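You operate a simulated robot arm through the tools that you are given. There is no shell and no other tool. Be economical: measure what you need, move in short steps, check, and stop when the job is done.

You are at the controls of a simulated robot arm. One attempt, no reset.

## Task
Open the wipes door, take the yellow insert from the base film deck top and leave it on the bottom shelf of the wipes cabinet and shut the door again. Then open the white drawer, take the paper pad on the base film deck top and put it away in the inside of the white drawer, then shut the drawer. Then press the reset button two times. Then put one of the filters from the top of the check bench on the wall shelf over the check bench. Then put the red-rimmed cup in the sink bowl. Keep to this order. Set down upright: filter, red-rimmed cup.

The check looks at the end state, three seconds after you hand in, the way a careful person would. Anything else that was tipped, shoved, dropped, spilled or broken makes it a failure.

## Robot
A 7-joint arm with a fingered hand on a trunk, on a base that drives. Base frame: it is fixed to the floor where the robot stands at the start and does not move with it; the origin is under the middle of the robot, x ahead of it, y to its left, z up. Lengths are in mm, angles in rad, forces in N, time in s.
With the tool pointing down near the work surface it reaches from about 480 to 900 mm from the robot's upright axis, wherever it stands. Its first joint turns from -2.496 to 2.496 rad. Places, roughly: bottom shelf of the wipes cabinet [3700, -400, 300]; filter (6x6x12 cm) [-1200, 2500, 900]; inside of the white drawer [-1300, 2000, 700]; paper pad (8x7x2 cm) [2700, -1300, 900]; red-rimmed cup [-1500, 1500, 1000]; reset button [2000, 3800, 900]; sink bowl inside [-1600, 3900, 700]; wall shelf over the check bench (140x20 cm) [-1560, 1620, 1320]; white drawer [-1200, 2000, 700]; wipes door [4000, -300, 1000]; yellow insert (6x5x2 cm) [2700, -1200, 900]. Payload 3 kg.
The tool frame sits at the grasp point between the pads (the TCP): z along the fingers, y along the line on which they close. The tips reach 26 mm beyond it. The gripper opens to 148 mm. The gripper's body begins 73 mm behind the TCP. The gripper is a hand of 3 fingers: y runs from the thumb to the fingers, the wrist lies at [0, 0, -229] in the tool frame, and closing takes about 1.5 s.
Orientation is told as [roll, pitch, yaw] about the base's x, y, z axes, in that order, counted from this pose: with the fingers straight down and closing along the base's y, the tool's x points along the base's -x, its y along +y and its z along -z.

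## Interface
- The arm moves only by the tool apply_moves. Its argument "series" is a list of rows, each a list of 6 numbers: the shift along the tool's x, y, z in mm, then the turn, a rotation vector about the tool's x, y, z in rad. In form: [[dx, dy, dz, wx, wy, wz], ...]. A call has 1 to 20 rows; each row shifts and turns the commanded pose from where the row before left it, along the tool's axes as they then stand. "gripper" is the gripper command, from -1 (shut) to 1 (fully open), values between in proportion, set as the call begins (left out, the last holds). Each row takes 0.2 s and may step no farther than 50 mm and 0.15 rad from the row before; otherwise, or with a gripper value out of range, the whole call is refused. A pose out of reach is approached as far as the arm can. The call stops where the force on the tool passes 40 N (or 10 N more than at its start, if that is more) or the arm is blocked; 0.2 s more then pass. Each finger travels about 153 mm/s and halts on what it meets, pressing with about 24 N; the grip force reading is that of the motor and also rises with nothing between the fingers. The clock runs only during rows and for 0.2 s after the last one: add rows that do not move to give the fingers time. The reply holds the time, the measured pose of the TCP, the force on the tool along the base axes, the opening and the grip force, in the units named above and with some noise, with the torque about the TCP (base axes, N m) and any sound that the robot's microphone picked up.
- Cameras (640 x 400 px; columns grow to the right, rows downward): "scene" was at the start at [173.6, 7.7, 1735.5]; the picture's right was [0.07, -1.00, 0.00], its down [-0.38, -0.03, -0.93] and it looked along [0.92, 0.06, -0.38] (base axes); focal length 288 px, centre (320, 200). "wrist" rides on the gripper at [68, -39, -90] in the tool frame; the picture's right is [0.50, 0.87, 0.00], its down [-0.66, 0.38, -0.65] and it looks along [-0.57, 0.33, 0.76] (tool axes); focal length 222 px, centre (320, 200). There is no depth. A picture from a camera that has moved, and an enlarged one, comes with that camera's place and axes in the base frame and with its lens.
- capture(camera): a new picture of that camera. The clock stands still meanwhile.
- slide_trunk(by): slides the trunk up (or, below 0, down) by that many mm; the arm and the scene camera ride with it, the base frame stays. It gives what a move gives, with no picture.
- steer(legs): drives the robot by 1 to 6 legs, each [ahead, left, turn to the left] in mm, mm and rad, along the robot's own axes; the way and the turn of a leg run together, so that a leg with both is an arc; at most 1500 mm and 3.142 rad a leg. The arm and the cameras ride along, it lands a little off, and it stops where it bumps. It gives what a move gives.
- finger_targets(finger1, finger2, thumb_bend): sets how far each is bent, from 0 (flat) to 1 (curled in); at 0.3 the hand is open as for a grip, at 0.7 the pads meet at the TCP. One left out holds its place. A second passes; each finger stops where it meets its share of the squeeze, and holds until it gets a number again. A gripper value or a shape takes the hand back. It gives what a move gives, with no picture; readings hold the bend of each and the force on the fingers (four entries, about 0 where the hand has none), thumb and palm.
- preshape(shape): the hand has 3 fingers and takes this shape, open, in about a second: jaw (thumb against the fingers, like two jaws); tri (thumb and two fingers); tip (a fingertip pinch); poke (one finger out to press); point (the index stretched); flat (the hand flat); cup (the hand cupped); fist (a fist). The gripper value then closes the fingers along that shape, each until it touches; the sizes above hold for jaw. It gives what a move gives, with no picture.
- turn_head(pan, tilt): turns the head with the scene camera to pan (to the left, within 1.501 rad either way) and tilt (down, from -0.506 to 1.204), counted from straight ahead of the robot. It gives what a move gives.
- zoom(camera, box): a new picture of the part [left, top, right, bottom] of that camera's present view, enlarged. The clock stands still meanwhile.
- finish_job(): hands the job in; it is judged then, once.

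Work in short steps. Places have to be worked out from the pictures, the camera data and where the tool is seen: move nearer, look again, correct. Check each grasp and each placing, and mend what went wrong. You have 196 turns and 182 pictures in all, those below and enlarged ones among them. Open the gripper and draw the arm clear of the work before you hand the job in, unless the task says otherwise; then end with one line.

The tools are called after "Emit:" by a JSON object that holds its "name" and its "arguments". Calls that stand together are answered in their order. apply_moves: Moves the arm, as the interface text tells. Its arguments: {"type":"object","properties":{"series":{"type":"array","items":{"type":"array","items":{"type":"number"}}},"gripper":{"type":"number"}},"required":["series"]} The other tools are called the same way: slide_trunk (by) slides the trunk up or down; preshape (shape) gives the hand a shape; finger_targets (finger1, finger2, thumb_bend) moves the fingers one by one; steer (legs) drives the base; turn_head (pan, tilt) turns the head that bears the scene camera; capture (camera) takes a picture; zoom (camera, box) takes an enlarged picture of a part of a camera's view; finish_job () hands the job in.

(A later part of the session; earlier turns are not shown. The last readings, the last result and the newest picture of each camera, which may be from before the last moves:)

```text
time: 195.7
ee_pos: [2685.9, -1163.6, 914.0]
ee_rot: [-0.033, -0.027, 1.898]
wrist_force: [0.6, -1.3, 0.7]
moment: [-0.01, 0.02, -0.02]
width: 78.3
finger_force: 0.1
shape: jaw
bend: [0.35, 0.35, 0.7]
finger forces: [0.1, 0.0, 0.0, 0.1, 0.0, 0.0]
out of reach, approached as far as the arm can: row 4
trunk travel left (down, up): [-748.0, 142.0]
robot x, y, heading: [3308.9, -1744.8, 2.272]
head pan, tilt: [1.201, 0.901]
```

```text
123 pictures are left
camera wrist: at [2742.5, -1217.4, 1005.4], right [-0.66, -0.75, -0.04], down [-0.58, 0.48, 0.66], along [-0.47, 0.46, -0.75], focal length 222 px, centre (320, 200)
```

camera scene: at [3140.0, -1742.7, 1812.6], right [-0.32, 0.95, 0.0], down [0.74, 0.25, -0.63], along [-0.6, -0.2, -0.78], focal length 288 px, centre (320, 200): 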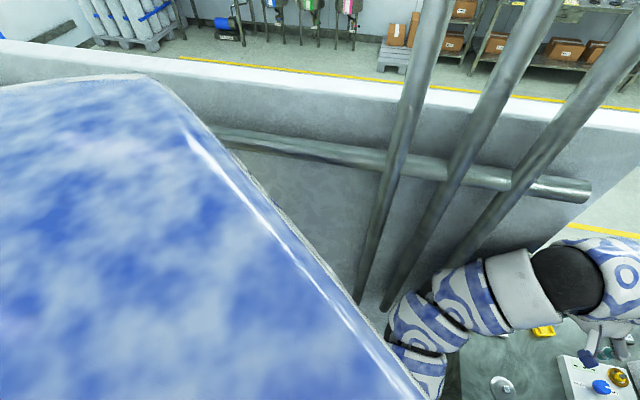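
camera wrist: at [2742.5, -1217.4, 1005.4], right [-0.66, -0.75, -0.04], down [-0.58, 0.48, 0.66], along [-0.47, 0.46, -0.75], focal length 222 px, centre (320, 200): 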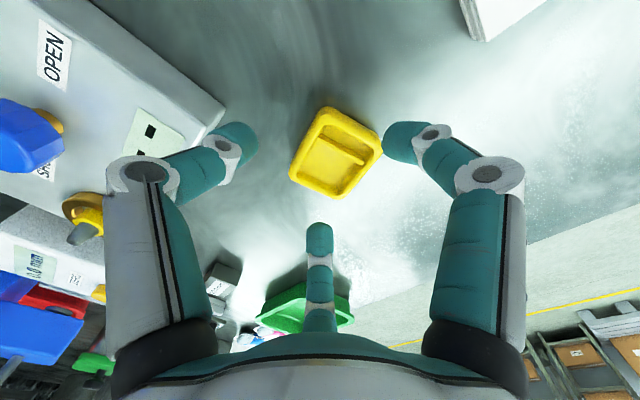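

The arm's low limit is reached at 914, so I'll do a small lateral correction and lower the trunk by 20 mm.

Emit:
{"name": "apply_moves", "arguments": {"series": [[5, 4, 0, 0, 0, 0]]}}

Emit:
{"name": "slide_trunk", "arguments": {"by": -20}}

Emit:
{"name": "capture", "arguments": {"camera": "wrist"}}

```text
time: 196.1
ee_pos: [2683.2, -1171.7, 915.5]
ee_rot: [-0.033, -0.025, 1.901]
wrist_force: [-0.3, 0.5, 0.5]
moment: [0.01, 0.0, -0.01]
width: 77.8
finger_force: 0.2
shape: jaw
bend: [0.35, 0.35, 0.7]
finger forces: [0.0, 0.0, 0.0, 0.1, 0.1, 0.0]
trunk travel left (down, up): [-748.0, 142.0]
robot x, y, heading: [3311.4, -1744.8, 2.271]
head pan, tilt: [1.201, 0.901]
```

```text
time: 196.8
ee_pos: [2682.5, -1169.8, 895.0]
ee_rot: [-0.034, -0.025, 1.899]
wrist_force: [-0.6, -0.8, 0.0]
moment: [-0.02, -0.03, -0.02]
width: 77.9
finger_force: 0.0
shape: jaw
bend: [0.35, 0.35, 0.7]
finger forces: [0.0, 0.0, 0.0, 0.0, 0.1, 0.0]
trunk travel left (down, up): [-728.0, 162.0]
robot x, y, heading: [3304.9, -1746.1, 2.27]
head pan, tilt: [1.201, 0.901]
```

```text
122 pictures are left
camera wrist: at [2739.5, -1224.1, 985.4], right [-0.66, -0.75, -0.04], down [-0.58, 0.47, 0.66], along [-0.47, 0.46, -0.75], focal length 222 px, centre (320, 200)
```

wrist: 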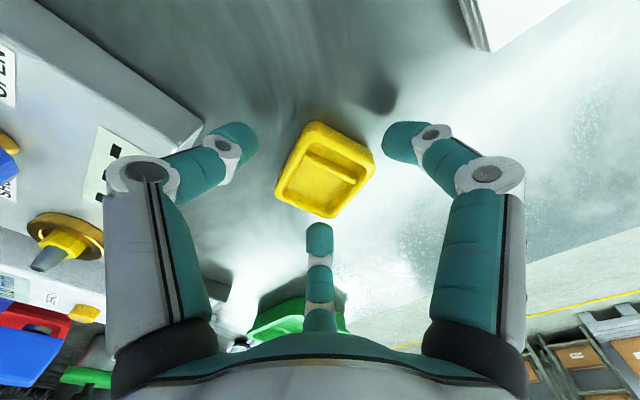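

Still centred. I'll lower 10 mm more and close.

Emit:
{"name": "slide_trunk", "arguments": {"by": -10}}

Emit:
{"name": "apply_moves", "arguments": {"series": [[0, 0, 0, 0, 0, 0], [0, 0, 0, 0, 0, 0], [0, 0, 0, 0, 0, 0], [0, 0, 0, 0, 0, 0], [0, 0, 0, 0, 0, 0], [0, 0, 0, 0, 0, 0]], "gripper": -1}}

Emit:
{"name": "capture", "arguments": {"camera": "wrist"}}

```text
time: 197.4
ee_pos: [2682.3, -1170.3, 885.4]
ee_rot: [-0.035, -0.026, 1.899]
wrist_force: [0.1, 0.4, 0.2]
moment: [-0.02, -0.01, 0.04]
width: 78.1
finger_force: 0.1
shape: jaw
bend: [0.35, 0.35, 0.7]
finger forces: [0.0, 0.1, 0.0, 0.1, 0.0, 0.0]
trunk travel left (down, up): [-718.0, 172.0]
robot x, y, heading: [3306.4, -1742.9, 2.264]
head pan, tilt: [1.201, 0.901]
```

```text
time: 198.8
ee_pos: [2682.7, -1171.1, 884.3]
ee_rot: [-0.031, -0.026, 1.898]
wrist_force: [-0.1, -0.4, -0.6]
moment: [0.01, -0.01, 0.0]
width: 49.5
finger_force: 24.0
shape: jaw
bend: [0.77, 0.77, 0.7]
finger forces: [18.8, 19.6, 0.0, 0.0, 21.1, 0.1]
trunk travel left (down, up): [-718.0, 172.0]
robot x, y, heading: [3307.9, -1745.4, 2.27]
head pan, tilt: [1.201, 0.901]
```

```text
121 pictures are left
camera wrist: at [2739.4, -1224.0, 975.2], right [-0.66, -0.75, -0.04], down [-0.58, 0.47, 0.66], along [-0.47, 0.46, -0.75], focal length 222 px, centre (320, 200)
```

wrist: 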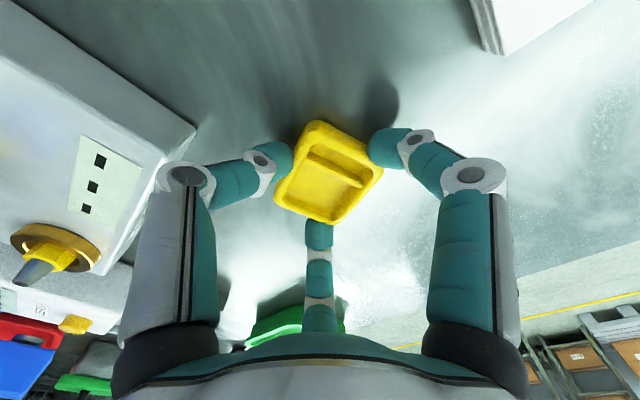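

The grip is good: 49.5 mm, with all three digits loaded. I'll lift and check.

Emit:
{"name": "slide_trunk", "arguments": {"by": 150}}

Emit:
{"name": "apply_moves", "arguments": {"series": [[0, 0, -45, 0, 0, 0], [0, 0, -45, 0, 0, 0], [0, 0, -45, 0, 0, 0]]}}

Emit:
{"name": "capture", "arguments": {"camera": "wrist"}}

```text
time: 200.5
ee_pos: [2682.7, -1170.9, 1034.9]
ee_rot: [-0.032, -0.026, 1.9]
wrist_force: [0.1, 0.7, -1.4]
moment: [-0.02, 0.0, 0.02]
width: 49.2
finger_force: 24.7
shape: jaw
bend: [0.77, 0.77, 0.7]
finger forces: [18.8, 19.6, 0.1, 0.0, 21.1, 0.1]
trunk travel left (down, up): [-868.0, 22.0]
robot x, y, heading: [3309.2, -1745.6, 2.27]
head pan, tilt: [1.201, 0.901]
```

```text
time: 201.3
ee_pos: [2679.7, -1175.2, 1169.9]
ee_rot: [-0.032, -0.028, 1.899]
wrist_force: [0.5, -0.7, -1.4]
moment: [0.0, 0.04, -0.02]
width: 48.9
finger_force: 24.3
shape: jaw
bend: [0.77, 0.77, 0.7]
finger forces: [18.9, 19.6, 0.0, 0.0, 20.7, 0.0]
trunk travel left (down, up): [-868.0, 22.0]
robot x, y, heading: [3307.6, -1746.7, 2.269]
head pan, tilt: [1.201, 0.901]
```

```text
120 pictures are left
camera wrist: at [2736.7, -1229.2, 1259.7], right [-0.66, -0.75, -0.04], down [-0.58, 0.47, 0.66], along [-0.47, 0.46, -0.75], focal length 222 px, centre (320, 200)
```

wrist: 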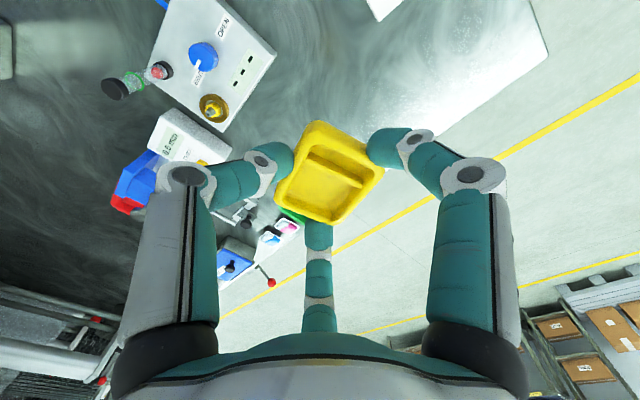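

The insert is held. I'll draw the hand in and drive back the way I came toward the aisle.

Emit:
{"name": "apply_moves", "arguments": {"series": [[32, -18, 0, 0, 0, 0], [32, -18, 0, 0, 0, 0], [32, -18, 0, 0, 0, 0], [25, -14, 0, 0, 0, 0]]}}

Emit:
{"name": "steer", "arguments": {"legs": [[-230, -370, 0], [-229, -370, 0]]}}

```text
time: 202.3
ee_pos: [2750.0, -1252.5, 1150.2]
ee_rot: [-0.036, -0.024, 1.896]
wrist_force: [-0.9, 0.7, -0.1]
moment: [-0.04, -0.01, 0.01]
width: 48.4
finger_force: 24.0
shape: jaw
bend: [0.77, 0.77, 0.7]
finger forces: [18.9, 19.5, 0.0, 0.0, 20.1, 0.0]
out of reach, approached as far as the arm can: row 3, 4
trunk travel left (down, up): [-868.0, 22.0]
robot x, y, heading: [3305.5, -1742.7, 2.264]
head pan, tilt: [1.201, 0.901]
```

```text
time: 207.2
ee_pos: [3606.7, -1132.2, 1151.6]
ee_rot: [-0.036, -0.024, 1.905]
wrist_force: [-0.2, 0.1, 0.1]
moment: [0.05, 0.01, 0.03]
width: 48.2
finger_force: 23.5
shape: jaw
bend: [0.77, 0.77, 0.7]
finger forces: [18.9, 19.5, 0.0, 0.1, 20.2, 0.0]
trunk travel left (down, up): [-868.0, 22.0]
robot x, y, heading: [4166.6, -1621.5, 2.269]
head pan, tilt: [1.201, 0.901]
```

I'm clear of the deck. Now back through the lane past the pole and into position north-east of the open door.

Emit:
{"name": "steer", "arguments": {"legs": [[-289, -204, 0], [-289, -204, 0], [0, 0, -0.698], [1500, 0, 0], [260, 0, 0]]}}

Emit:
{"name": "turn_head", "arguments": {"pan": 1.4, "tilt": 0.7}}

Emit:
{"name": "capture", "arguments": {"camera": "scene"}}

```text
time: 221.7
ee_pos: [4741.2, 694.2, 1151.1]
ee_rot: [-0.037, -0.023, 1.198]
wrist_force: [-0.2, 0.1, 0.2]
moment: [-0.03, 0.01, 0.03]
width: 48.5
finger_force: 24.4
shape: jaw
bend: [0.77, 0.77, 0.7]
finger forces: [18.8, 19.6, 0.0, 0.1, 20.0, 0.0]
trunk travel left (down, up): [-868.0, 22.0]
robot x, y, heading: [4850.0, -42.6, 1.567]
head pan, tilt: [1.201, 0.901]
```

```text
time: 222.4
ee_pos: [4741.1, 692.5, 1150.8]
ee_rot: [-0.037, -0.024, 1.198]
wrist_force: [0.1, 0.4, 0.2]
moment: [-0.01, -0.01, -0.02]
width: 47.9
finger_force: 23.7
shape: jaw
bend: [0.77, 0.77, 0.7]
finger forces: [18.9, 19.6, 0.0, 0.0, 19.9, 0.0]
trunk travel left (down, up): [-868.0, 22.0]
robot x, y, heading: [4853.8, -42.8, 1.565]
head pan, tilt: [1.4, 0.7]
```

```text
119 pictures are left
camera scene: at [4768.3, 53.7, 1947.6], right [0.17, 0.98, 0.0], down [0.63, -0.11, -0.76], along [-0.75, 0.13, -0.64], focal length 288 px, centre (320, 200)
```

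scene: 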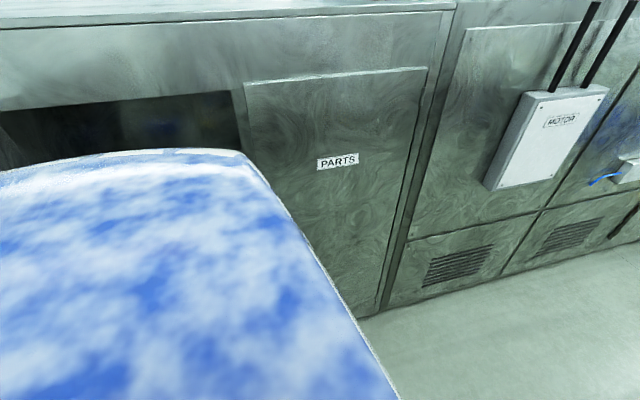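

I'll turn left to face the opening, stepping back a little first, then lower the trunk for a look inside.

Emit:
{"name": "steer", "arguments": {"legs": [[0, -150, 0], [0, 0, 1.57]]}}

Emit:
{"name": "slide_trunk", "arguments": {"by": -600}}

Emit:
{"name": "turn_head", "arguments": {"pan": 0.15, "tilt": 0.55}}

Emit:
{"name": "capture", "arguments": {"camera": "scene"}}

Emit:
{"name": "capture", "arguments": {"camera": "wrist"}}

```text
time: 227.6
ee_pos: [4264.2, -146.0, 1151.2]
ee_rot: [-0.037, -0.023, 2.76]
wrist_force: [-0.2, -0.6, -0.1]
moment: [0.05, -0.01, 0.01]
width: 47.9
finger_force: 23.8
shape: jaw
bend: [0.77, 0.77, 0.69]
finger forces: [18.5, 19.5, 0.0, 0.0, 19.7, 0.1]
trunk travel left (down, up): [-868.0, 22.0]
robot x, y, heading: [5004.8, -43.2, 3.13]
head pan, tilt: [1.4, 0.7]
```

```text
refused: -600 is not a number from -400 to 400
```

```text
time: 229.1
ee_pos: [4264.5, -146.7, 1151.1]
ee_rot: [-0.037, -0.024, 2.76]
wrist_force: [-0.3, 0.5, -0.4]
moment: [0.0, 0.01, 0.0]
width: 48.1
finger_force: 23.3
shape: jaw
bend: [0.77, 0.77, 0.69]
finger forces: [18.5, 19.5, 0.0, 0.0, 19.7, 0.1]
trunk travel left (down, up): [-868.0, 22.0]
robot x, y, heading: [5006.4, -42.5, 3.131]
head pan, tilt: [0.15, 0.55]
```

```text
118 pictures are left
camera scene: at [4832.3, -53.0, 1960.7], right [-0.14, 0.99, 0.0], down [0.52, 0.07, -0.85], along [-0.84, -0.12, -0.52], focal length 288 px, centre (320, 200)
```

scene: 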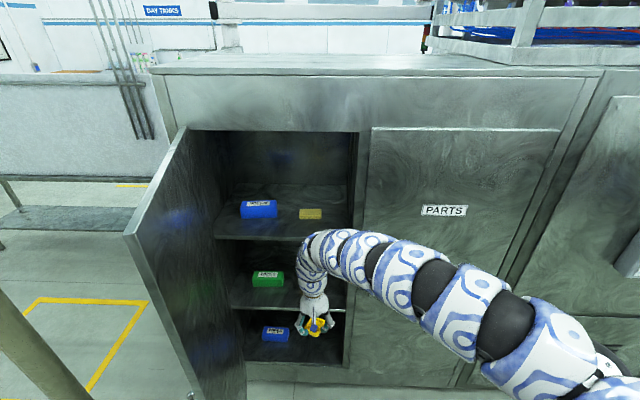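

```text
117 pictures are left
camera wrist: at [4342.7, -138.5, 1241.5], right [0.14, -0.99, -0.04], down [-0.74, -0.14, 0.66], along [-0.65, -0.06, -0.75], focal length 222 px, centre (320, 200)
```

wrist: 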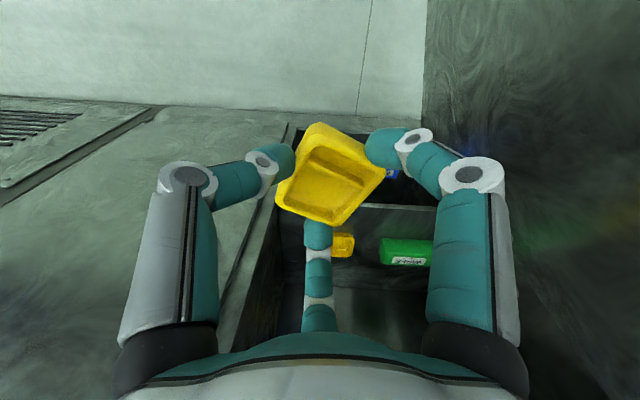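

The bottom shelf is at about z 280, with about 500 mm of clearance and a blue box on its left; the right part is free. I'll lower the trunk, square the hand, then tilt it forward 0.7 rad.

Emit:
{"name": "slide_trunk", "arguments": {"by": -400}}

Emit:
{"name": "apply_moves", "arguments": {"series": [[0, 0, 0, 0, 0, -0.123], [0, 0, 0, 0, 0, -0.123], [0, 0, 0, 0, 0, -0.123], [-32, 0, -2, 0, -0.14, 0], [-32, 0, -2, 0, -0.14, 0], [-32, 0, -2, 0, -0.14, 0], [-32, 0, -2, 0, -0.14, 0], [-32, 0, -2, 0, -0.14, 0]]}}

Emit:
{"name": "slide_trunk", "arguments": {"by": -300}}

Emit:
{"name": "capture", "arguments": {"camera": "scene"}}

```text
time: 232.9
ee_pos: [4264.4, -146.8, 750.4]
ee_rot: [-0.037, -0.025, 2.761]
wrist_force: [-0.1, -0.2, -1.6]
moment: [-0.01, -0.01, 0.01]
width: 47.6
finger_force: 23.1
shape: jaw
bend: [0.77, 0.77, 0.69]
finger forces: [18.5, 19.5, 0.0, 0.0, 19.7, 0.0]
trunk travel left (down, up): [-468.0, 422.0]
robot x, y, heading: [5000.7, -41.3, 3.133]
head pan, tilt: [0.15, 0.55]
```

```text
time: 234.7
ee_pos: [4099.4, -155.5, 794.2]
ee_rot: [-0.056, -0.708, -3.115]
wrist_force: [-0.2, 0.3, -0.9]
moment: [-0.01, -0.04, -0.01]
width: 47.8
finger_force: 23.8
shape: jaw
bend: [0.77, 0.77, 0.69]
finger forces: [18.7, 19.5, 0.0, 0.0, 19.0, 0.1]
out of reach, approached as far as the arm can: row 4, 5, 6, 7
trunk travel left (down, up): [-468.0, 422.0]
robot x, y, heading: [5001.1, -43.7, 3.13]
head pan, tilt: [0.15, 0.55]
```

```text
time: 237.7
ee_pos: [4098.5, -157.0, 494.0]
ee_rot: [-0.059, -0.708, -3.117]
wrist_force: [-0.4, -0.9, 0.4]
moment: [0.01, 0.02, -0.03]
width: 47.5
finger_force: 24.4
shape: jaw
bend: [0.77, 0.77, 0.69]
finger forces: [18.7, 19.5, 0.1, 0.0, 19.1, 0.0]
trunk travel left (down, up): [-168.0, 722.0]
robot x, y, heading: [4997.7, -42.2, 3.132]
head pan, tilt: [0.15, 0.55]
```

```text
116 pictures are left
camera scene: at [4832.4, -53.0, 1260.8], right [-0.14, 0.99, 0.0], down [0.52, 0.07, -0.85], along [-0.84, -0.12, -0.52], focal length 288 px, centre (320, 200)
```

scene: 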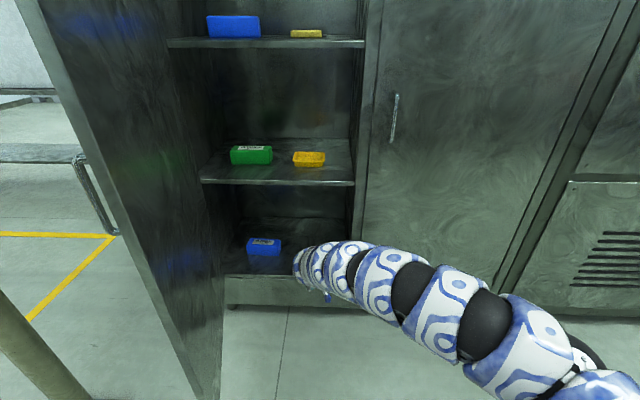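

The shelf lip is at about z 330. I'll drive the hand in above the shelf, then look from the wrist.

Emit:
{"name": "steer", "arguments": {"legs": [[250, 20, 0]]}}

Emit:
{"name": "capture", "arguments": {"camera": "scene"}}

Emit:
{"name": "capture", "arguments": {"camera": "wrist"}}

```text
time: 239.5
ee_pos: [3848.3, -175.3, 495.4]
ee_rot: [-0.058, -0.709, -3.114]
wrist_force: [0.8, 0.3, 0.2]
moment: [0.03, -0.06, -0.02]
width: 47.7
finger_force: 23.7
shape: jaw
bend: [0.77, 0.77, 0.69]
finger forces: [18.7, 19.6, 0.0, 0.0, 19.0, 0.1]
trunk travel left (down, up): [-168.0, 722.0]
robot x, y, heading: [4749.7, -59.6, 3.128]
head pan, tilt: [0.15, 0.55]
```

```text
115 pictures are left
camera scene: at [4581.3, -70.6, 1260.8], right [-0.14, 0.99, 0.0], down [0.52, 0.07, -0.85], along [-0.84, -0.12, -0.52], focal length 288 px, centre (320, 200)
```

scene: 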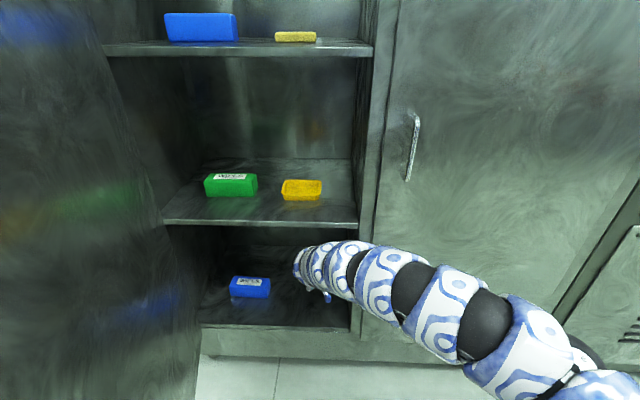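

```text
114 pictures are left
camera wrist: at [3958.9, -137.8, 521.0], right [0.37, -0.85, -0.36], down [-0.08, -0.42, 0.91], along [-0.93, -0.31, -0.22], focal length 222 px, centre (320, 200)
```

wrist: 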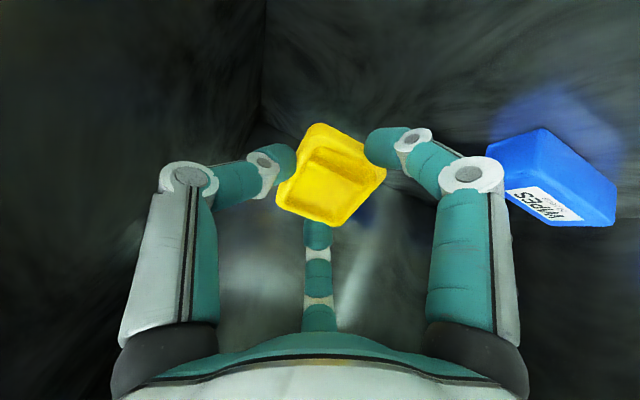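

The insert is over the free part of the bottom shelf. I'll lower the trunk 90 mm, then feel down with the arm.

Emit:
{"name": "slide_trunk", "arguments": {"by": -90}}

Emit:
{"name": "apply_moves", "arguments": {"series": [[6.4, 0, 7.7, 0, 0, 0], [6.4, 0, 7.7, 0, 0, 0], [6.4, 0, 7.7, 0, 0, 0], [6.4, 0, 7.7, 0, 0, 0], [6.4, 0, 7.7, 0, 0, 0], [6.4, 0, 7.7, 0, 0, 0]]}}

Emit:
{"name": "capture", "arguments": {"camera": "wrist"}}

```text
time: 240.8
ee_pos: [3848.3, -175.4, 404.6]
ee_rot: [-0.056, -0.708, -3.115]
wrist_force: [-0.7, 1.0, -0.6]
moment: [0.02, -0.01, -0.03]
width: 47.8
finger_force: 23.8
shape: jaw
bend: [0.77, 0.77, 0.69]
finger forces: [18.7, 19.5, 0.0, 0.1, 19.0, 0.1]
trunk travel left (down, up): [-78.0, 812.0]
robot x, y, heading: [4751.1, -60.6, 3.129]
head pan, tilt: [0.15, 0.55]
```

```text
time: 242.2
ee_pos: [3847.7, -172.9, 344.6]
ee_rot: [-0.058, -0.709, -3.113]
wrist_force: [0.6, -0.1, 1.4]
moment: [-0.05, -0.03, 0.05]
width: 47.5
finger_force: 24.7
shape: jaw
bend: [0.78, 0.77, 0.69]
finger forces: [19.4, 20.6, 0.0, 0.0, 20.0, 0.1]
trunk travel left (down, up): [-78.0, 812.0]
robot x, y, heading: [4751.2, -57.4, 3.131]
head pan, tilt: [0.15, 0.55]
```

```text
113 pictures are left
camera wrist: at [3957.8, -134.9, 370.8], right [0.37, -0.85, -0.36], down [-0.08, -0.42, 0.91], along [-0.93, -0.31, -0.22], focal length 222 px, centre (320, 200)
```

wrist: 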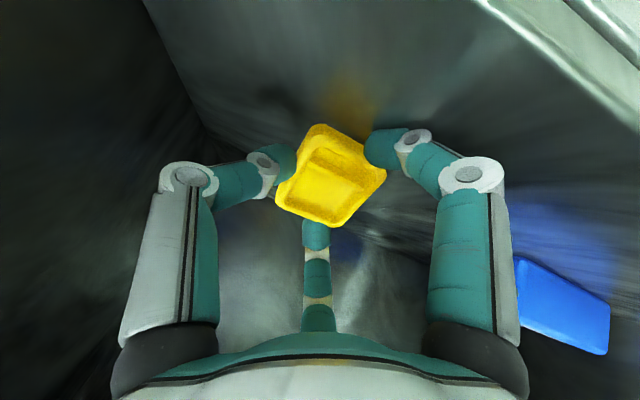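

No firm contact yet, though the finger forces changed slightly. I'll continue down in small steps until something pushes back.

Emit:
{"name": "apply_moves", "arguments": {"series": [[3.2, 0, 3.8, 0, 0, 0], [3.2, 0, 3.8, 0, 0, 0], [3.2, 0, 3.8, 0, 0, 0]]}}

Emit:
{"name": "capture", "arguments": {"camera": "scene"}}

```text
time: 242.9
ee_pos: [3843.8, -172.4, 338.0]
ee_rot: [-0.057, -0.716, -3.113]
wrist_force: [3.2, 2.2, 30.3]
moment: [-0.11, -0.48, 0.1]
width: 49.2
finger_force: 23.7
shape: jaw
bend: [0.81, 0.4, 0.71]
finger forces: [47.2, 26.2, 0.0, 0.0, 22.4, 0.0]
trunk travel left (down, up): [-78.0, 812.0]
robot x, y, heading: [4749.3, -62.6, 3.13]
head pan, tilt: [0.15, 0.55]
stopped in row 3: the force on the tool passed its limit at 47 N (the readings are from after the stop); the commanded pose is now the measured one
```

```text
112 pictures are left
camera scene: at [4583.7, -70.2, 1171.3], right [-0.14, 0.99, 0.0], down [0.52, 0.07, -0.85], along [-0.85, -0.12, -0.52], focal length 288 px, centre (320, 200)
```

scene: 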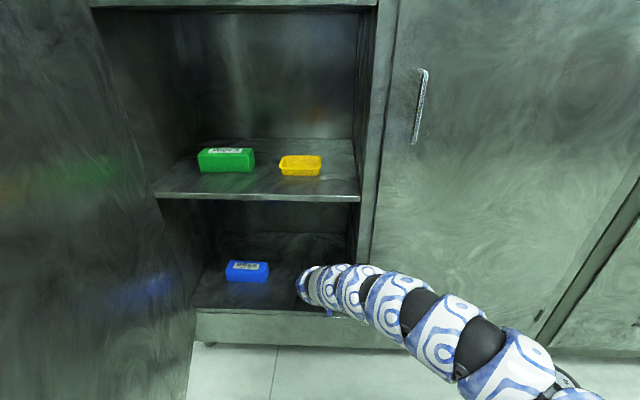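

Contact with the shelf. I'll ease up 4 mm, open, and lift away.

Emit:
{"name": "apply_moves", "arguments": {"series": [[-2.5, 0, -3, 0, 0, 0], [0, 0, 0, 0, 0, 0], [0, 0, 0, 0, 0, 0], [0, 0, 0, 0, 0, 0], [0, 0, 0, 0, 0, 0]], "gripper": 0.2}}

Emit:
{"name": "capture", "arguments": {"camera": "wrist"}}

```text
time: 244.1
ee_pos: [3844.9, -172.8, 337.7]
ee_rot: [-0.056, -0.713, -3.114]
wrist_force: [-4.0, 1.9, 11.2]
moment: [-0.13, 0.02, -0.06]
width: 81.2
finger_force: 0.0
shape: jaw
bend: [0.81, 0.32, 0.7]
finger forces: [11.5, 0.3, 0.0, 0.1, 0.1, 0.0]
trunk travel left (down, up): [-78.0, 812.0]
robot x, y, heading: [4745.1, -61.1, 3.128]
head pan, tilt: [0.15, 0.55]
```

```text
111 pictures are left
camera wrist: at [3956.0, -134.4, 364.1], right [0.37, -0.85, -0.36], down [-0.07, -0.42, 0.91], along [-0.93, -0.31, -0.22], focal length 222 px, centre (320, 200)
```

wrist: 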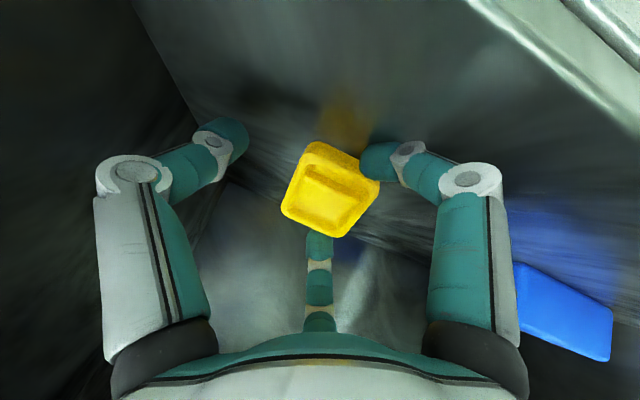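

The lower finger is pressed by the shelf and the insert still leans on it. I'll raise slowly straight up.

Emit:
{"name": "apply_moves", "arguments": {"series": [[-6.4, 0, -7.7, 0, 0, 0], [-6.4, 0, -7.7, 0, 0, 0], [0, 0, 0, 0, 0, 0], [0, 0, 0, 0, 0, 0]]}}

Emit:
{"name": "capture", "arguments": {"camera": "wrist"}}

```text
time: 245.1
ee_pos: [3846.3, -173.2, 356.7]
ee_rot: [-0.055, -0.71, -3.112]
wrist_force: [0.4, 0.3, 0.7]
moment: [0.01, -0.02, -0.02]
width: 88.4
finger_force: 0.0
shape: jaw
bend: [0.32, 0.32, 0.7]
finger forces: [0.1, 0.0, 0.1, 0.0, 0.1, 0.0]
trunk travel left (down, up): [-78.0, 812.0]
robot x, y, heading: [4746.7, -60.4, 3.134]
head pan, tilt: [0.15, 0.55]
```

```text
110 pictures are left
camera wrist: at [3956.8, -135.6, 383.7], right [0.37, -0.85, -0.36], down [-0.07, -0.42, 0.91], along [-0.93, -0.31, -0.22], focal length 222 px, centre (320, 200)
```

wrist: 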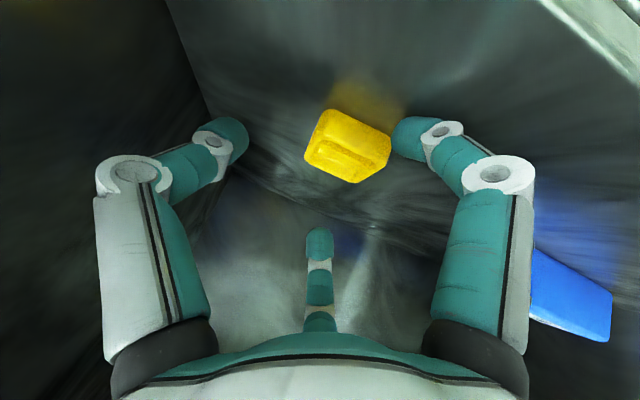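

The insert now lies flat on the shelf. I'll raise clear and back out.

Emit:
{"name": "slide_trunk", "arguments": {"by": 120}}

Emit:
{"name": "steer", "arguments": {"legs": [[-350, 0, 0]]}}

Emit:
{"name": "capture", "arguments": {"camera": "scene"}}

```text
time: 246.6
ee_pos: [3845.8, -173.3, 476.9]
ee_rot: [-0.056, -0.712, -3.113]
wrist_force: [-0.4, 0.0, -0.2]
moment: [0.0, 0.03, -0.01]
width: 88.6
finger_force: 0.2
shape: jaw
bend: [0.32, 0.32, 0.7]
finger forces: [0.0, 0.1, 0.0, 0.0, 0.1, 0.0]
trunk travel left (down, up): [-198.0, 692.0]
robot x, y, heading: [4748.0, -56.8, 3.129]
head pan, tilt: [0.15, 0.55]
```

```text
time: 248.9
ee_pos: [4196.9, -176.5, 477.0]
ee_rot: [-0.056, -0.713, -3.116]
wrist_force: [-0.1, 0.6, 0.1]
moment: [0.0, 0.01, -0.03]
width: 88.4
finger_force: 0.0
shape: jaw
bend: [0.32, 0.32, 0.7]
finger forces: [0.0, 0.1, 0.1, 0.0, 0.0, 0.1]
trunk travel left (down, up): [-198.0, 692.0]
robot x, y, heading: [5100.6, -64.4, 3.131]
head pan, tilt: [0.15, 0.55]
```

```text
109 pictures are left
camera scene: at [4931.3, -74.1, 1290.7], right [-0.14, 0.99, 0.0], down [0.52, 0.07, -0.85], along [-0.84, -0.12, -0.52], focal length 288 px, centre (320, 200)
```

scene: 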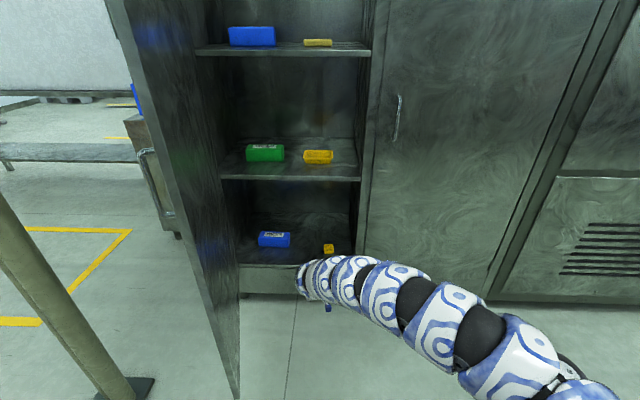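

The insert rests on the bottom shelf. To shut the door I'll bring the hand to the pointing-down pose (compact), go around the door's free edge to its outer side, and push it shut.

Emit:
{"name": "apply_moves", "arguments": {"series": [[32, 0, -2, 0, 0.14, 0], [32, 0, -2, 0, 0.14, 0], [32, 0, -2, 0, 0.14, 0], [32, 0, -2, 0, 0.14, 0], [32, 0, -2, 0, 0.14, 0]], "gripper": -1}}

Emit:
{"name": "slide_trunk", "arguments": {"by": 300}}

Emit:
{"name": "steer", "arguments": {"legs": [[-250, 0, 0]]}}

Emit:
{"name": "capture", "arguments": {"camera": "scene"}}

```text
time: 250.1
ee_pos: [4343.8, -174.9, 420.3]
ee_rot: [-0.043, -0.011, 3.133]
wrist_force: [0.4, -0.1, -0.5]
moment: [0.01, 0.03, -0.02]
width: 0.0
finger_force: 23.8
shape: jaw
bend: [0.7, 0.7, 0.7]
finger forces: [0.1, 0.0, 0.0, 0.0, 0.0, 0.0]
trunk travel left (down, up): [-198.0, 692.0]
robot x, y, heading: [5102.9, -67.0, 3.127]
head pan, tilt: [0.15, 0.55]
```

```text
time: 253.1
ee_pos: [4342.5, -174.0, 720.7]
ee_rot: [-0.043, -0.013, 3.13]
wrist_force: [-0.1, -0.1, -1.1]
moment: [0.01, 0.04, 0.02]
width: 0.0
finger_force: 24.2
shape: jaw
bend: [0.7, 0.7, 0.7]
finger forces: [0.0, 0.0, 0.0, 0.0, 0.1, 0.0]
trunk travel left (down, up): [-498.0, 392.0]
robot x, y, heading: [5102.1, -62.1, 3.13]
head pan, tilt: [0.15, 0.55]
```

```text
time: 254.9
ee_pos: [4591.0, -175.6, 720.9]
ee_rot: [-0.042, -0.013, 3.128]
wrist_force: [0.4, -0.3, 0.5]
moment: [0.02, 0.02, 0.02]
width: 0.0
finger_force: 24.4
shape: jaw
bend: [0.7, 0.7, 0.7]
finger forces: [0.1, 0.0, 0.1, 0.0, 0.0, 0.0]
trunk travel left (down, up): [-498.0, 392.0]
robot x, y, heading: [5349.0, -68.9, 3.129]
head pan, tilt: [0.15, 0.55]
```

```text
108 pictures are left
camera scene: at [5180.4, -76.8, 1590.8], right [-0.14, 0.99, 0.0], down [0.52, 0.07, -0.85], along [-0.84, -0.12, -0.52], focal length 288 px, centre (320, 200)
```

scene: 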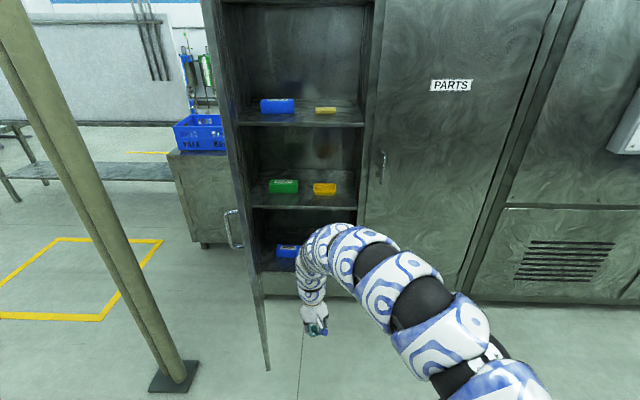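

The door's free edge is at about x 4510. I'll slip back slightly, move left past the edge to the outer side, and check.

Emit:
{"name": "steer", "arguments": {"legs": [[-35, 0, 0], [0, 520, 0]]}}

Emit:
{"name": "capture", "arguments": {"camera": "scene"}}

```text
time: 255.9
ee_pos: [4623.6, -176.6, 722.1]
ee_rot: [-0.045, -0.014, 3.131]
wrist_force: [0.1, -0.2, -0.4]
moment: [0.03, 0.03, -0.03]
width: 0.1
finger_force: 24.2
shape: jaw
bend: [0.7, 0.7, 0.7]
finger forces: [0.0, 0.0, 0.0, 0.1, 0.1, 0.1]
trunk travel left (down, up): [-498.0, 392.0]
robot x, y, heading: [5379.1, -64.9, 3.128]
head pan, tilt: [0.15, 0.55]
stopped in leg 1: the robot was blocked; the commanded pose is now the measured one
```

```text
107 pictures are left
camera scene: at [5211.3, -77.5, 1590.8], right [-0.14, 0.99, 0.0], down [0.52, 0.07, -0.85], along [-0.84, -0.12, -0.52], focal length 288 px, centre (320, 200)
```

scene: 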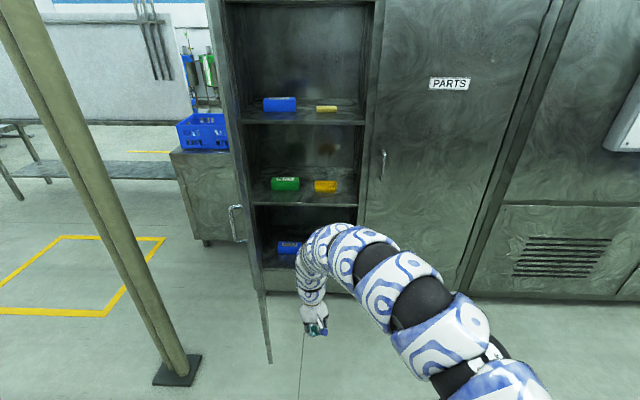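

Blocked behind at x ≈ 5380, as before. I'll nudge forward a touch and move left.

Emit:
{"name": "steer", "arguments": {"legs": [[8, 20, 0], [0, 500, 0]]}}

Emit:
{"name": "capture", "arguments": {"camera": "scene"}}

```text
time: 259.3
ee_pos: [4609.9, -701.9, 721.4]
ee_rot: [-0.044, -0.013, 3.134]
wrist_force: [0.5, 0.1, -0.6]
moment: [-0.03, 0.04, 0.02]
width: 0.0
finger_force: 24.3
shape: jaw
bend: [0.7, 0.7, 0.7]
finger forces: [0.0, 0.0, 0.0, 0.0, 0.1, 0.1]
trunk travel left (down, up): [-498.0, 392.0]
robot x, y, heading: [5369.0, -588.1, 3.134]
head pan, tilt: [0.15, 0.55]
```

```text
106 pictures are left
camera scene: at [5197.4, -599.6, 1590.8], right [-0.14, 0.99, 0.0], down [0.52, 0.07, -0.85], along [-0.84, -0.12, -0.52], focal length 288 px, centre (320, 200)
```

scene: 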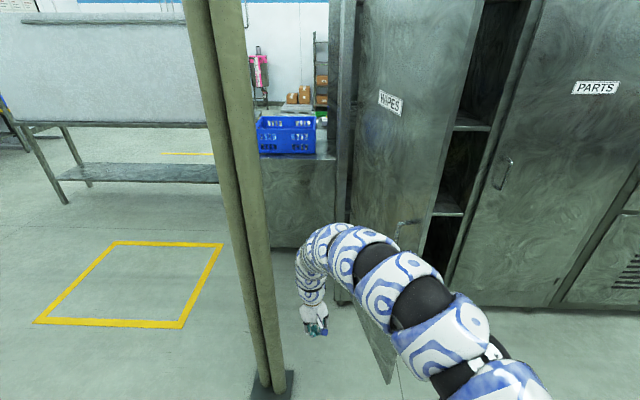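

The hand is on the outer side. I'll move forward, then push the door shut along its arc with the base.

Emit:
{"name": "steer", "arguments": {"legs": [[220, 0, 0], [27, -176, 0], [50, -136, 0], [99, -115, 0], [104, -59, 0]]}}

Emit:
{"name": "capture", "arguments": {"camera": "scene"}}

```text
time: 264.8
ee_pos: [4113.1, -208.6, 719.7]
ee_rot: [-0.043, -0.012, 3.131]
wrist_force: [-0.8, 0.6, 0.1]
moment: [0.03, 0.01, -0.05]
width: 0.0
finger_force: 24.3
shape: jaw
bend: [0.7, 0.7, 0.7]
finger forces: [0.0, 0.1, 0.1, 0.0, 0.1, 0.1]
trunk travel left (down, up): [-498.0, 392.0]
robot x, y, heading: [4871.8, -101.8, 3.131]
head pan, tilt: [0.15, 0.55]
```

```text
105 pictures are left
camera scene: at [4700.6, -107.5, 1590.7], right [-0.14, 0.99, 0.0], down [0.52, 0.07, -0.85], along [-0.84, -0.12, -0.52], focal length 288 px, centre (320, 200)
```

scene: 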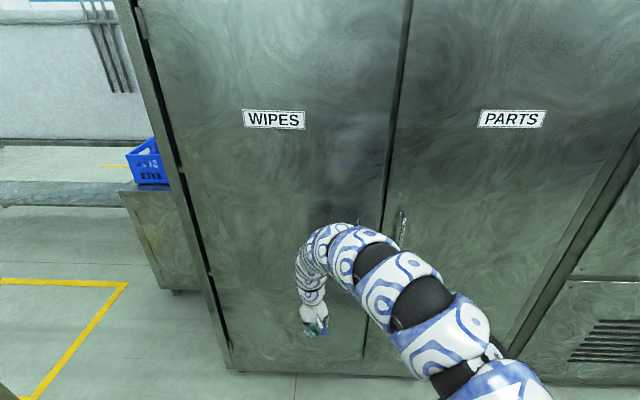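

The door has swung nearly shut. I'll press it home by driving forward until the hand meets it.

Emit:
{"name": "steer", "arguments": {"legs": [[80, 0, 0], [60, 0, 0], [40, 0, 0]]}}

Emit:
{"name": "capture", "arguments": {"camera": "scene"}}

```text
time: 266.4
ee_pos: [4009.0, -205.3, 717.4]
ee_rot: [-0.054, 0.005, -3.141]
wrist_force: [-0.8, -0.1, 0.6]
moment: [0.01, 0.01, 0.01]
width: 0.0
finger_force: 23.8
shape: jaw
bend: [0.7, 0.7, 0.7]
finger forces: [0.1, 0.0, 0.1, 0.0, 0.0, 0.0]
trunk travel left (down, up): [-498.0, 392.0]
robot x, y, heading: [4745.2, -96.7, 3.13]
head pan, tilt: [0.15, 0.55]
stopped in leg 2: the robot was blocked; the commanded pose is now the measured one
```

```text
104 pictures are left
camera scene: at [4587.9, -104.3, 1591.5], right [-0.14, 0.99, 0.0], down [0.51, 0.07, -0.86], along [-0.85, -0.12, -0.52], focal length 288 px, centre (320, 200)
```

scene: 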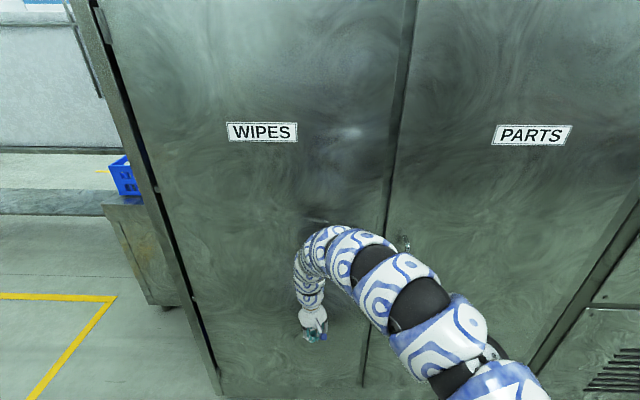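

The door looks flush. I'll back away and verify the seam.

Emit:
{"name": "steer", "arguments": {"legs": [[-350, 0, 0]]}}

Emit:
{"name": "zoom", "arguments": {"camera": "scene", "box": [160, 0, 480, 200]}}

```text
time: 268.7
ee_pos: [4355.7, -210.0, 713.9]
ee_rot: [-0.056, 0.007, 3.138]
wrist_force: [0.0, 0.5, -0.2]
moment: [0.0, -0.01, -0.02]
width: 0.0
finger_force: 23.9
shape: jaw
bend: [0.7, 0.7, 0.7]
finger forces: [0.1, 0.1, 0.0, 0.0, 0.0, 0.0]
trunk travel left (down, up): [-498.0, 392.0]
robot x, y, heading: [5098.6, -102.6, 3.134]
head pan, tilt: [0.15, 0.55]
```

```text
2.00 times, centred on (320, 100) of scene
camera zoom: at [4932.3, -109.8, 1590.8], right [-0.14, 0.99, 0.0], down [0.52, 0.07, -0.85], along [-0.84, -0.12, -0.52], focal length 575 px, centre (320, 400)
```

zoom: 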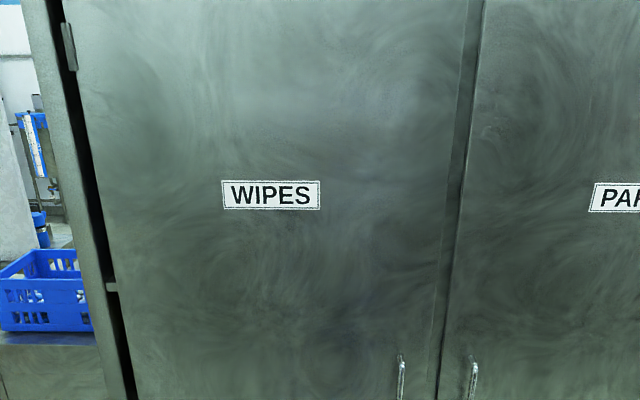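

To be sure it's flush with the PARTS door, I'll look at the top and bottom edges.

Emit:
{"name": "turn_head", "arguments": {"pan": 0.0, "tilt": 0.15}}

Emit:
{"name": "zoom", "arguments": {"camera": "scene", "box": [200, 60, 440, 210]}}

Emit:
{"name": "turn_head", "arguments": {"pan": 0.4, "tilt": 0.8}}

Emit:
{"name": "capture", "arguments": {"camera": "scene"}}

```text
time: 269.6
ee_pos: [4356.0, -208.9, 713.4]
ee_rot: [-0.055, 0.009, 3.14]
wrist_force: [0.3, 0.0, -0.8]
moment: [-0.03, 0.02, -0.03]
width: 0.0
finger_force: 24.6
shape: jaw
bend: [0.7, 0.7, 0.7]
finger forces: [0.0, 0.0, 0.1, 0.1, 0.0, 0.1]
trunk travel left (down, up): [-498.0, 392.0]
robot x, y, heading: [5097.6, -97.3, 3.131]
head pan, tilt: [0.0, 0.15]
```

```text
2.67 times, centred on (320, 135) of scene
camera zoom: at [4928.2, -96.3, 1627.6], right [0.01, 1.0, 0.0], down [0.15, 0.0, -0.99], along [-0.99, 0.01, -0.15], focal length 767 px, centre (320, 373)
```

zoom: 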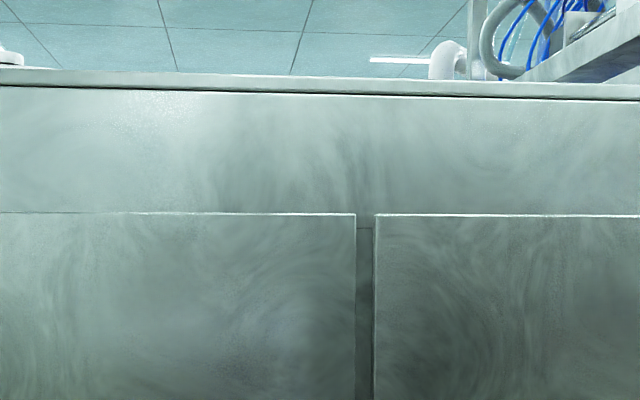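

```text
time: 270.6
ee_pos: [4355.4, -209.6, 714.2]
ee_rot: [-0.053, 0.009, 3.138]
wrist_force: [0.4, -0.3, -0.1]
moment: [-0.02, 0.01, 0.01]
width: 0.1
finger_force: 23.8
shape: jaw
bend: [0.7, 0.7, 0.7]
finger forces: [0.0, 0.1, 0.0, 0.0, 0.0, 0.1]
trunk travel left (down, up): [-498.0, 392.0]
robot x, y, heading: [5101.1, -100.5, 3.125]
head pan, tilt: [0.4, 0.799]
```

```text
101 pictures are left
camera scene: at [4946.2, -127.9, 1569.4], right [-0.38, 0.93, 0.0], down [0.66, 0.27, -0.7], along [-0.65, -0.26, -0.72], focal length 288 px, centre (320, 200)
```

scene: 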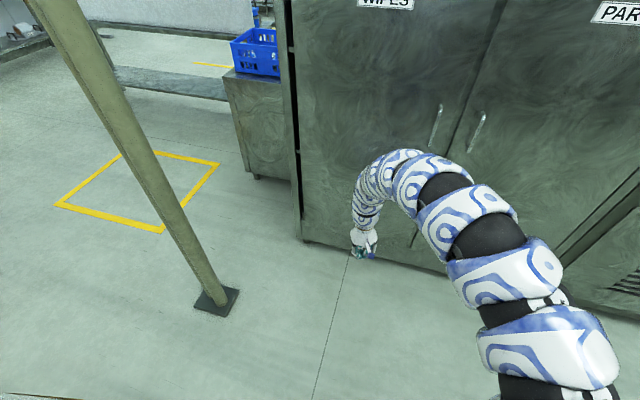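

The WIPES door is shut and flush. Next is the white drawer, so I'll raise the trunk and drive back around to the front aisle.

Emit:
{"name": "slide_trunk", "arguments": {"by": 370}}

Emit:
{"name": "steer", "arguments": {"legs": [[0, 0, 1.583], [0, -236, 0], [1500, 0, 0], [0, -100, 0], [1400, 0, 0], [1350, 0, 0]]}}

```text
time: 274.2
ee_pos: [4355.6, -209.5, 1083.8]
ee_rot: [-0.055, 0.007, 3.14]
wrist_force: [0.2, 0.2, 0.1]
moment: [-0.03, 0.01, 0.0]
width: 0.1
finger_force: 23.9
shape: jaw
bend: [0.7, 0.7, 0.7]
finger forces: [0.0, 0.1, 0.0, 0.0, 0.0, 0.1]
trunk travel left (down, up): [-868.0, 22.0]
robot x, y, heading: [5099.9, -102.1, 3.13]
head pan, tilt: [0.4, 0.799]
```

```text
time: 300.4
ee_pos: [4920.2, -5052.7, 1085.3]
ee_rot: [-0.053, 0.009, -1.545]
wrist_force: [-0.2, 0.3, -0.1]
moment: [0.0, 0.02, -0.01]
width: 0.0
finger_force: 23.4
shape: jaw
bend: [0.7, 0.7, 0.7]
finger forces: [0.1, 0.0, 0.0, 0.0, 0.0, 0.0]
trunk travel left (down, up): [-868.0, 22.0]
robot x, y, heading: [4786.5, -4313.7, -1.552]
head pan, tilt: [0.4, 0.799]
```

Now I'll head west past the pump bench's end, then diagonally up the aisle toward the check bench.

Emit:
{"name": "steer", "arguments": {"legs": [[0, 0, -1.59], [1500, 0, 0], [1500, 0, 0], [0, 0, -1.245], [1400, 0, 0], [1400, 0, 0]]}}

Emit:
{"name": "turn_head", "arguments": {"pan": 0.3, "tilt": 0.3}}

Emit:
{"name": "capture", "arguments": {"camera": "scene"}}

```text
time: 335.1
ee_pos: [495.0, -990.9, 1082.9]
ee_rot: [-0.054, 0.008, 1.915]
wrist_force: [-0.5, -0.1, -0.4]
moment: [0.01, 0.0, 0.03]
width: 0.1
finger_force: 23.9
shape: jaw
bend: [0.7, 0.7, 0.7]
finger forces: [0.0, 0.0, 0.0, 0.0, 0.0, 0.0]
trunk travel left (down, up): [-868.0, 22.0]
robot x, y, heading: [854.9, -1651.6, 1.91]
head pan, tilt: [0.4, 0.799]
```

```text
time: 336.0
ee_pos: [495.3, -989.3, 1082.9]
ee_rot: [-0.053, 0.008, 1.913]
wrist_force: [-0.1, -0.2, -0.2]
moment: [-0.02, 0.0, 0.01]
width: 0.0
finger_force: 24.0
shape: jaw
bend: [0.7, 0.7, 0.7]
finger forces: [0.0, 0.1, 0.1, 0.1, 0.0, 0.1]
trunk travel left (down, up): [-868.0, 22.0]
robot x, y, heading: [849.5, -1655.9, 1.907]
head pan, tilt: [0.3, 0.3]
```

```text
100 pictures are left
camera scene: at [770.3, -1500.8, 1983.6], right [0.81, 0.59, 0.0], down [0.18, -0.24, -0.95], along [-0.57, 0.77, -0.3], focal length 288 px, centre (320, 200)
```

scene: 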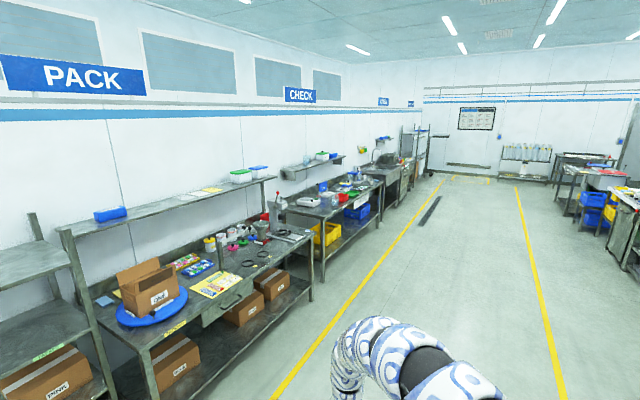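

The check bench is next to the PACK bench on the left wall. I'll drive up to face the drawer from about 1.1 m.

Emit:
{"name": "steer", "arguments": {"legs": [[1250, -90, 0], [1250, -90, 0], [1170, -96, 0], [0, 0, 1.235]]}}

Emit:
{"name": "turn_head", "arguments": {"pan": 0.0, "tilt": 0.5}}

Emit:
{"name": "capture", "arguments": {"camera": "scene"}}

```text
time: 356.9
ee_pos: [-832.7, 1792.6, 1085.2]
ee_rot: [-0.054, 0.01, -3.132]
wrist_force: [-0.1, -0.1, 0.2]
moment: [-0.01, 0.02, 0.01]
width: 0.1
finger_force: 24.3
shape: jaw
bend: [0.7, 0.7, 0.7]
finger forces: [0.0, 0.0, 0.1, 0.0, 0.0, 0.0]
trunk travel left (down, up): [-868.0, 22.0]
robot x, y, heading: [-91.7, 1913.4, -3.144]
head pan, tilt: [0.3, 0.3]
```

```text
time: 357.7
ee_pos: [-832.4, 1793.2, 1083.8]
ee_rot: [-0.056, 0.008, -3.134]
wrist_force: [-0.4, -0.7, 0.0]
moment: [0.0, 0.0, 0.02]
width: 0.0
finger_force: 24.0
shape: jaw
bend: [0.7, 0.7, 0.7]
finger forces: [0.1, 0.0, 0.0, 0.1, 0.0, 0.0]
trunk travel left (down, up): [-868.0, 22.0]
robot x, y, heading: [-89.0, 1912.4, -3.139]
head pan, tilt: [0.0, 0.499]
```

```text
99 pictures are left
camera scene: at [-260.5, 1913.2, 1965.4], right [0.0, 1.0, 0.0], down [0.48, 0.0, -0.88], along [-0.88, 0.0, -0.48], focal length 288 px, centre (320, 200)
```

scene: 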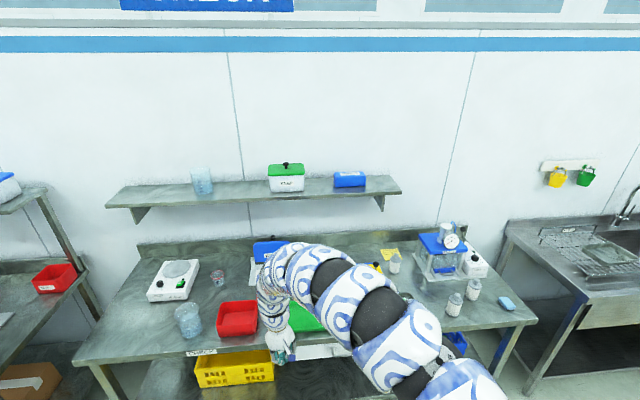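

I'll zoom over the check bench to identify the cup, filters and drawer.

Emit:
{"name": "zoom", "arguments": {"camera": "scene", "box": [130, 220, 370, 390]}}

Emit:
{"name": "zoom", "arguments": {"camera": "scene", "box": [360, 200, 560, 340]}}

```text
2.35 times, centred on (250, 305) of scene
camera zoom: at [-260.5, 1913.2, 1965.4], right [0.0, 1.0, 0.0], down [0.48, 0.0, -0.88], along [-0.88, 0.0, -0.48], focal length 677 px, centre (485, -47)
```

zoom: 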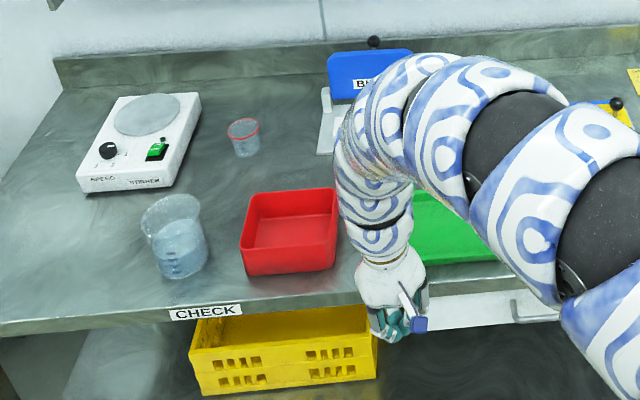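

```text
2.86 times, centred on (460, 270) of scene
camera zoom: at [-260.5, 1913.2, 1965.4], right [0.0, 1.0, 0.0], down [0.48, 0.0, -0.88], along [-0.88, 0.0, -0.48], focal length 822 px, centre (-80, 0)
```

zoom: 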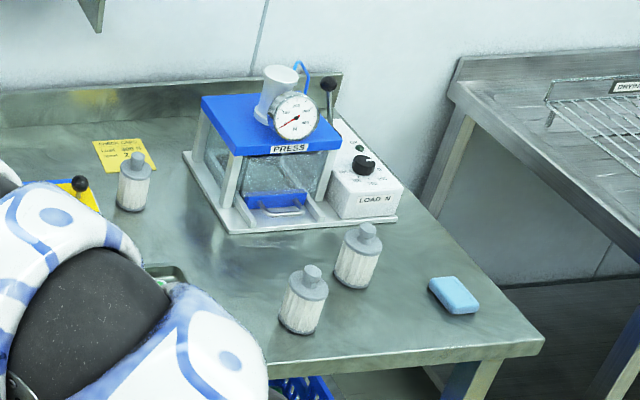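

The cup, three filters and the white drawer (handle near y ≈ 2010) are identified. I'll back off 150 mm and lower the trunk for a frontal view of the drawer.

Emit:
{"name": "steer", "arguments": {"legs": [[-200, 0, 0]]}}

Emit:
{"name": "slide_trunk", "arguments": {"by": -400}}

Emit:
{"name": "capture", "arguments": {"camera": "scene"}}

```text
time: 359.3
ee_pos: [-631.4, 1793.1, 1085.1]
ee_rot: [-0.054, 0.006, -3.134]
wrist_force: [0.2, 0.2, -0.1]
moment: [-0.03, 0.04, 0.0]
width: 0.2
finger_force: 24.1
shape: jaw
bend: [0.7, 0.7, 0.7]
finger forces: [0.0, 0.0, 0.1, 0.0, 0.1, 0.1]
trunk travel left (down, up): [-868.0, 22.0]
robot x, y, heading: [108.0, 1912.2, 3.141]
head pan, tilt: [0.0, 0.499]
```

```text
time: 363.1
ee_pos: [-631.8, 1793.5, 683.5]
ee_rot: [-0.053, 0.01, -3.135]
wrist_force: [1.0, 0.3, -0.2]
moment: [-0.03, 0.02, 0.0]
width: 0.2
finger_force: 23.9
shape: jaw
bend: [0.7, 0.7, 0.7]
finger forces: [0.1, 0.0, 0.0, 0.1, 0.0, 0.0]
trunk travel left (down, up): [-468.0, 422.0]
robot x, y, heading: [106.3, 1907.4, 3.146]
head pan, tilt: [0.0, 0.499]
```

```text
96 pictures are left
camera scene: at [-60.0, 1913.3, 1565.4], right [0.0, 1.0, 0.0], down [0.48, 0.0, -0.88], along [-0.88, 0.0, -0.48], focal length 288 px, centre (320, 200)
```

scene: 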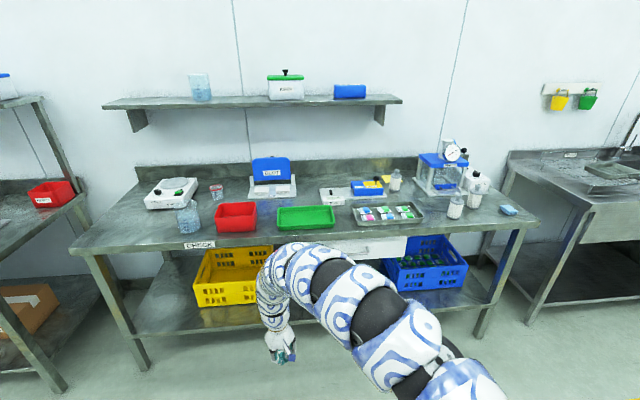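

I'll zoom in on the drawer.

Emit:
{"name": "zoom", "arguments": {"camera": "scene", "box": [250, 190, 450, 310]}}

```text
3.20 times, centred on (350, 250) of scene
camera zoom: at [-60.0, 1913.3, 1565.4], right [0.0, 1.0, 0.0], down [0.48, 0.0, -0.88], along [-0.88, 0.0, -0.48], focal length 920 px, centre (224, 40)
```

zoom: 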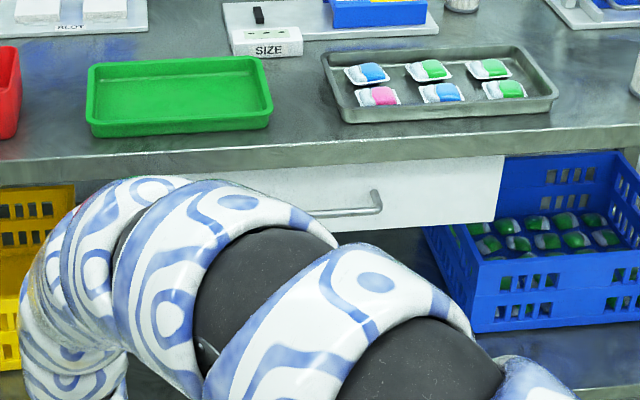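

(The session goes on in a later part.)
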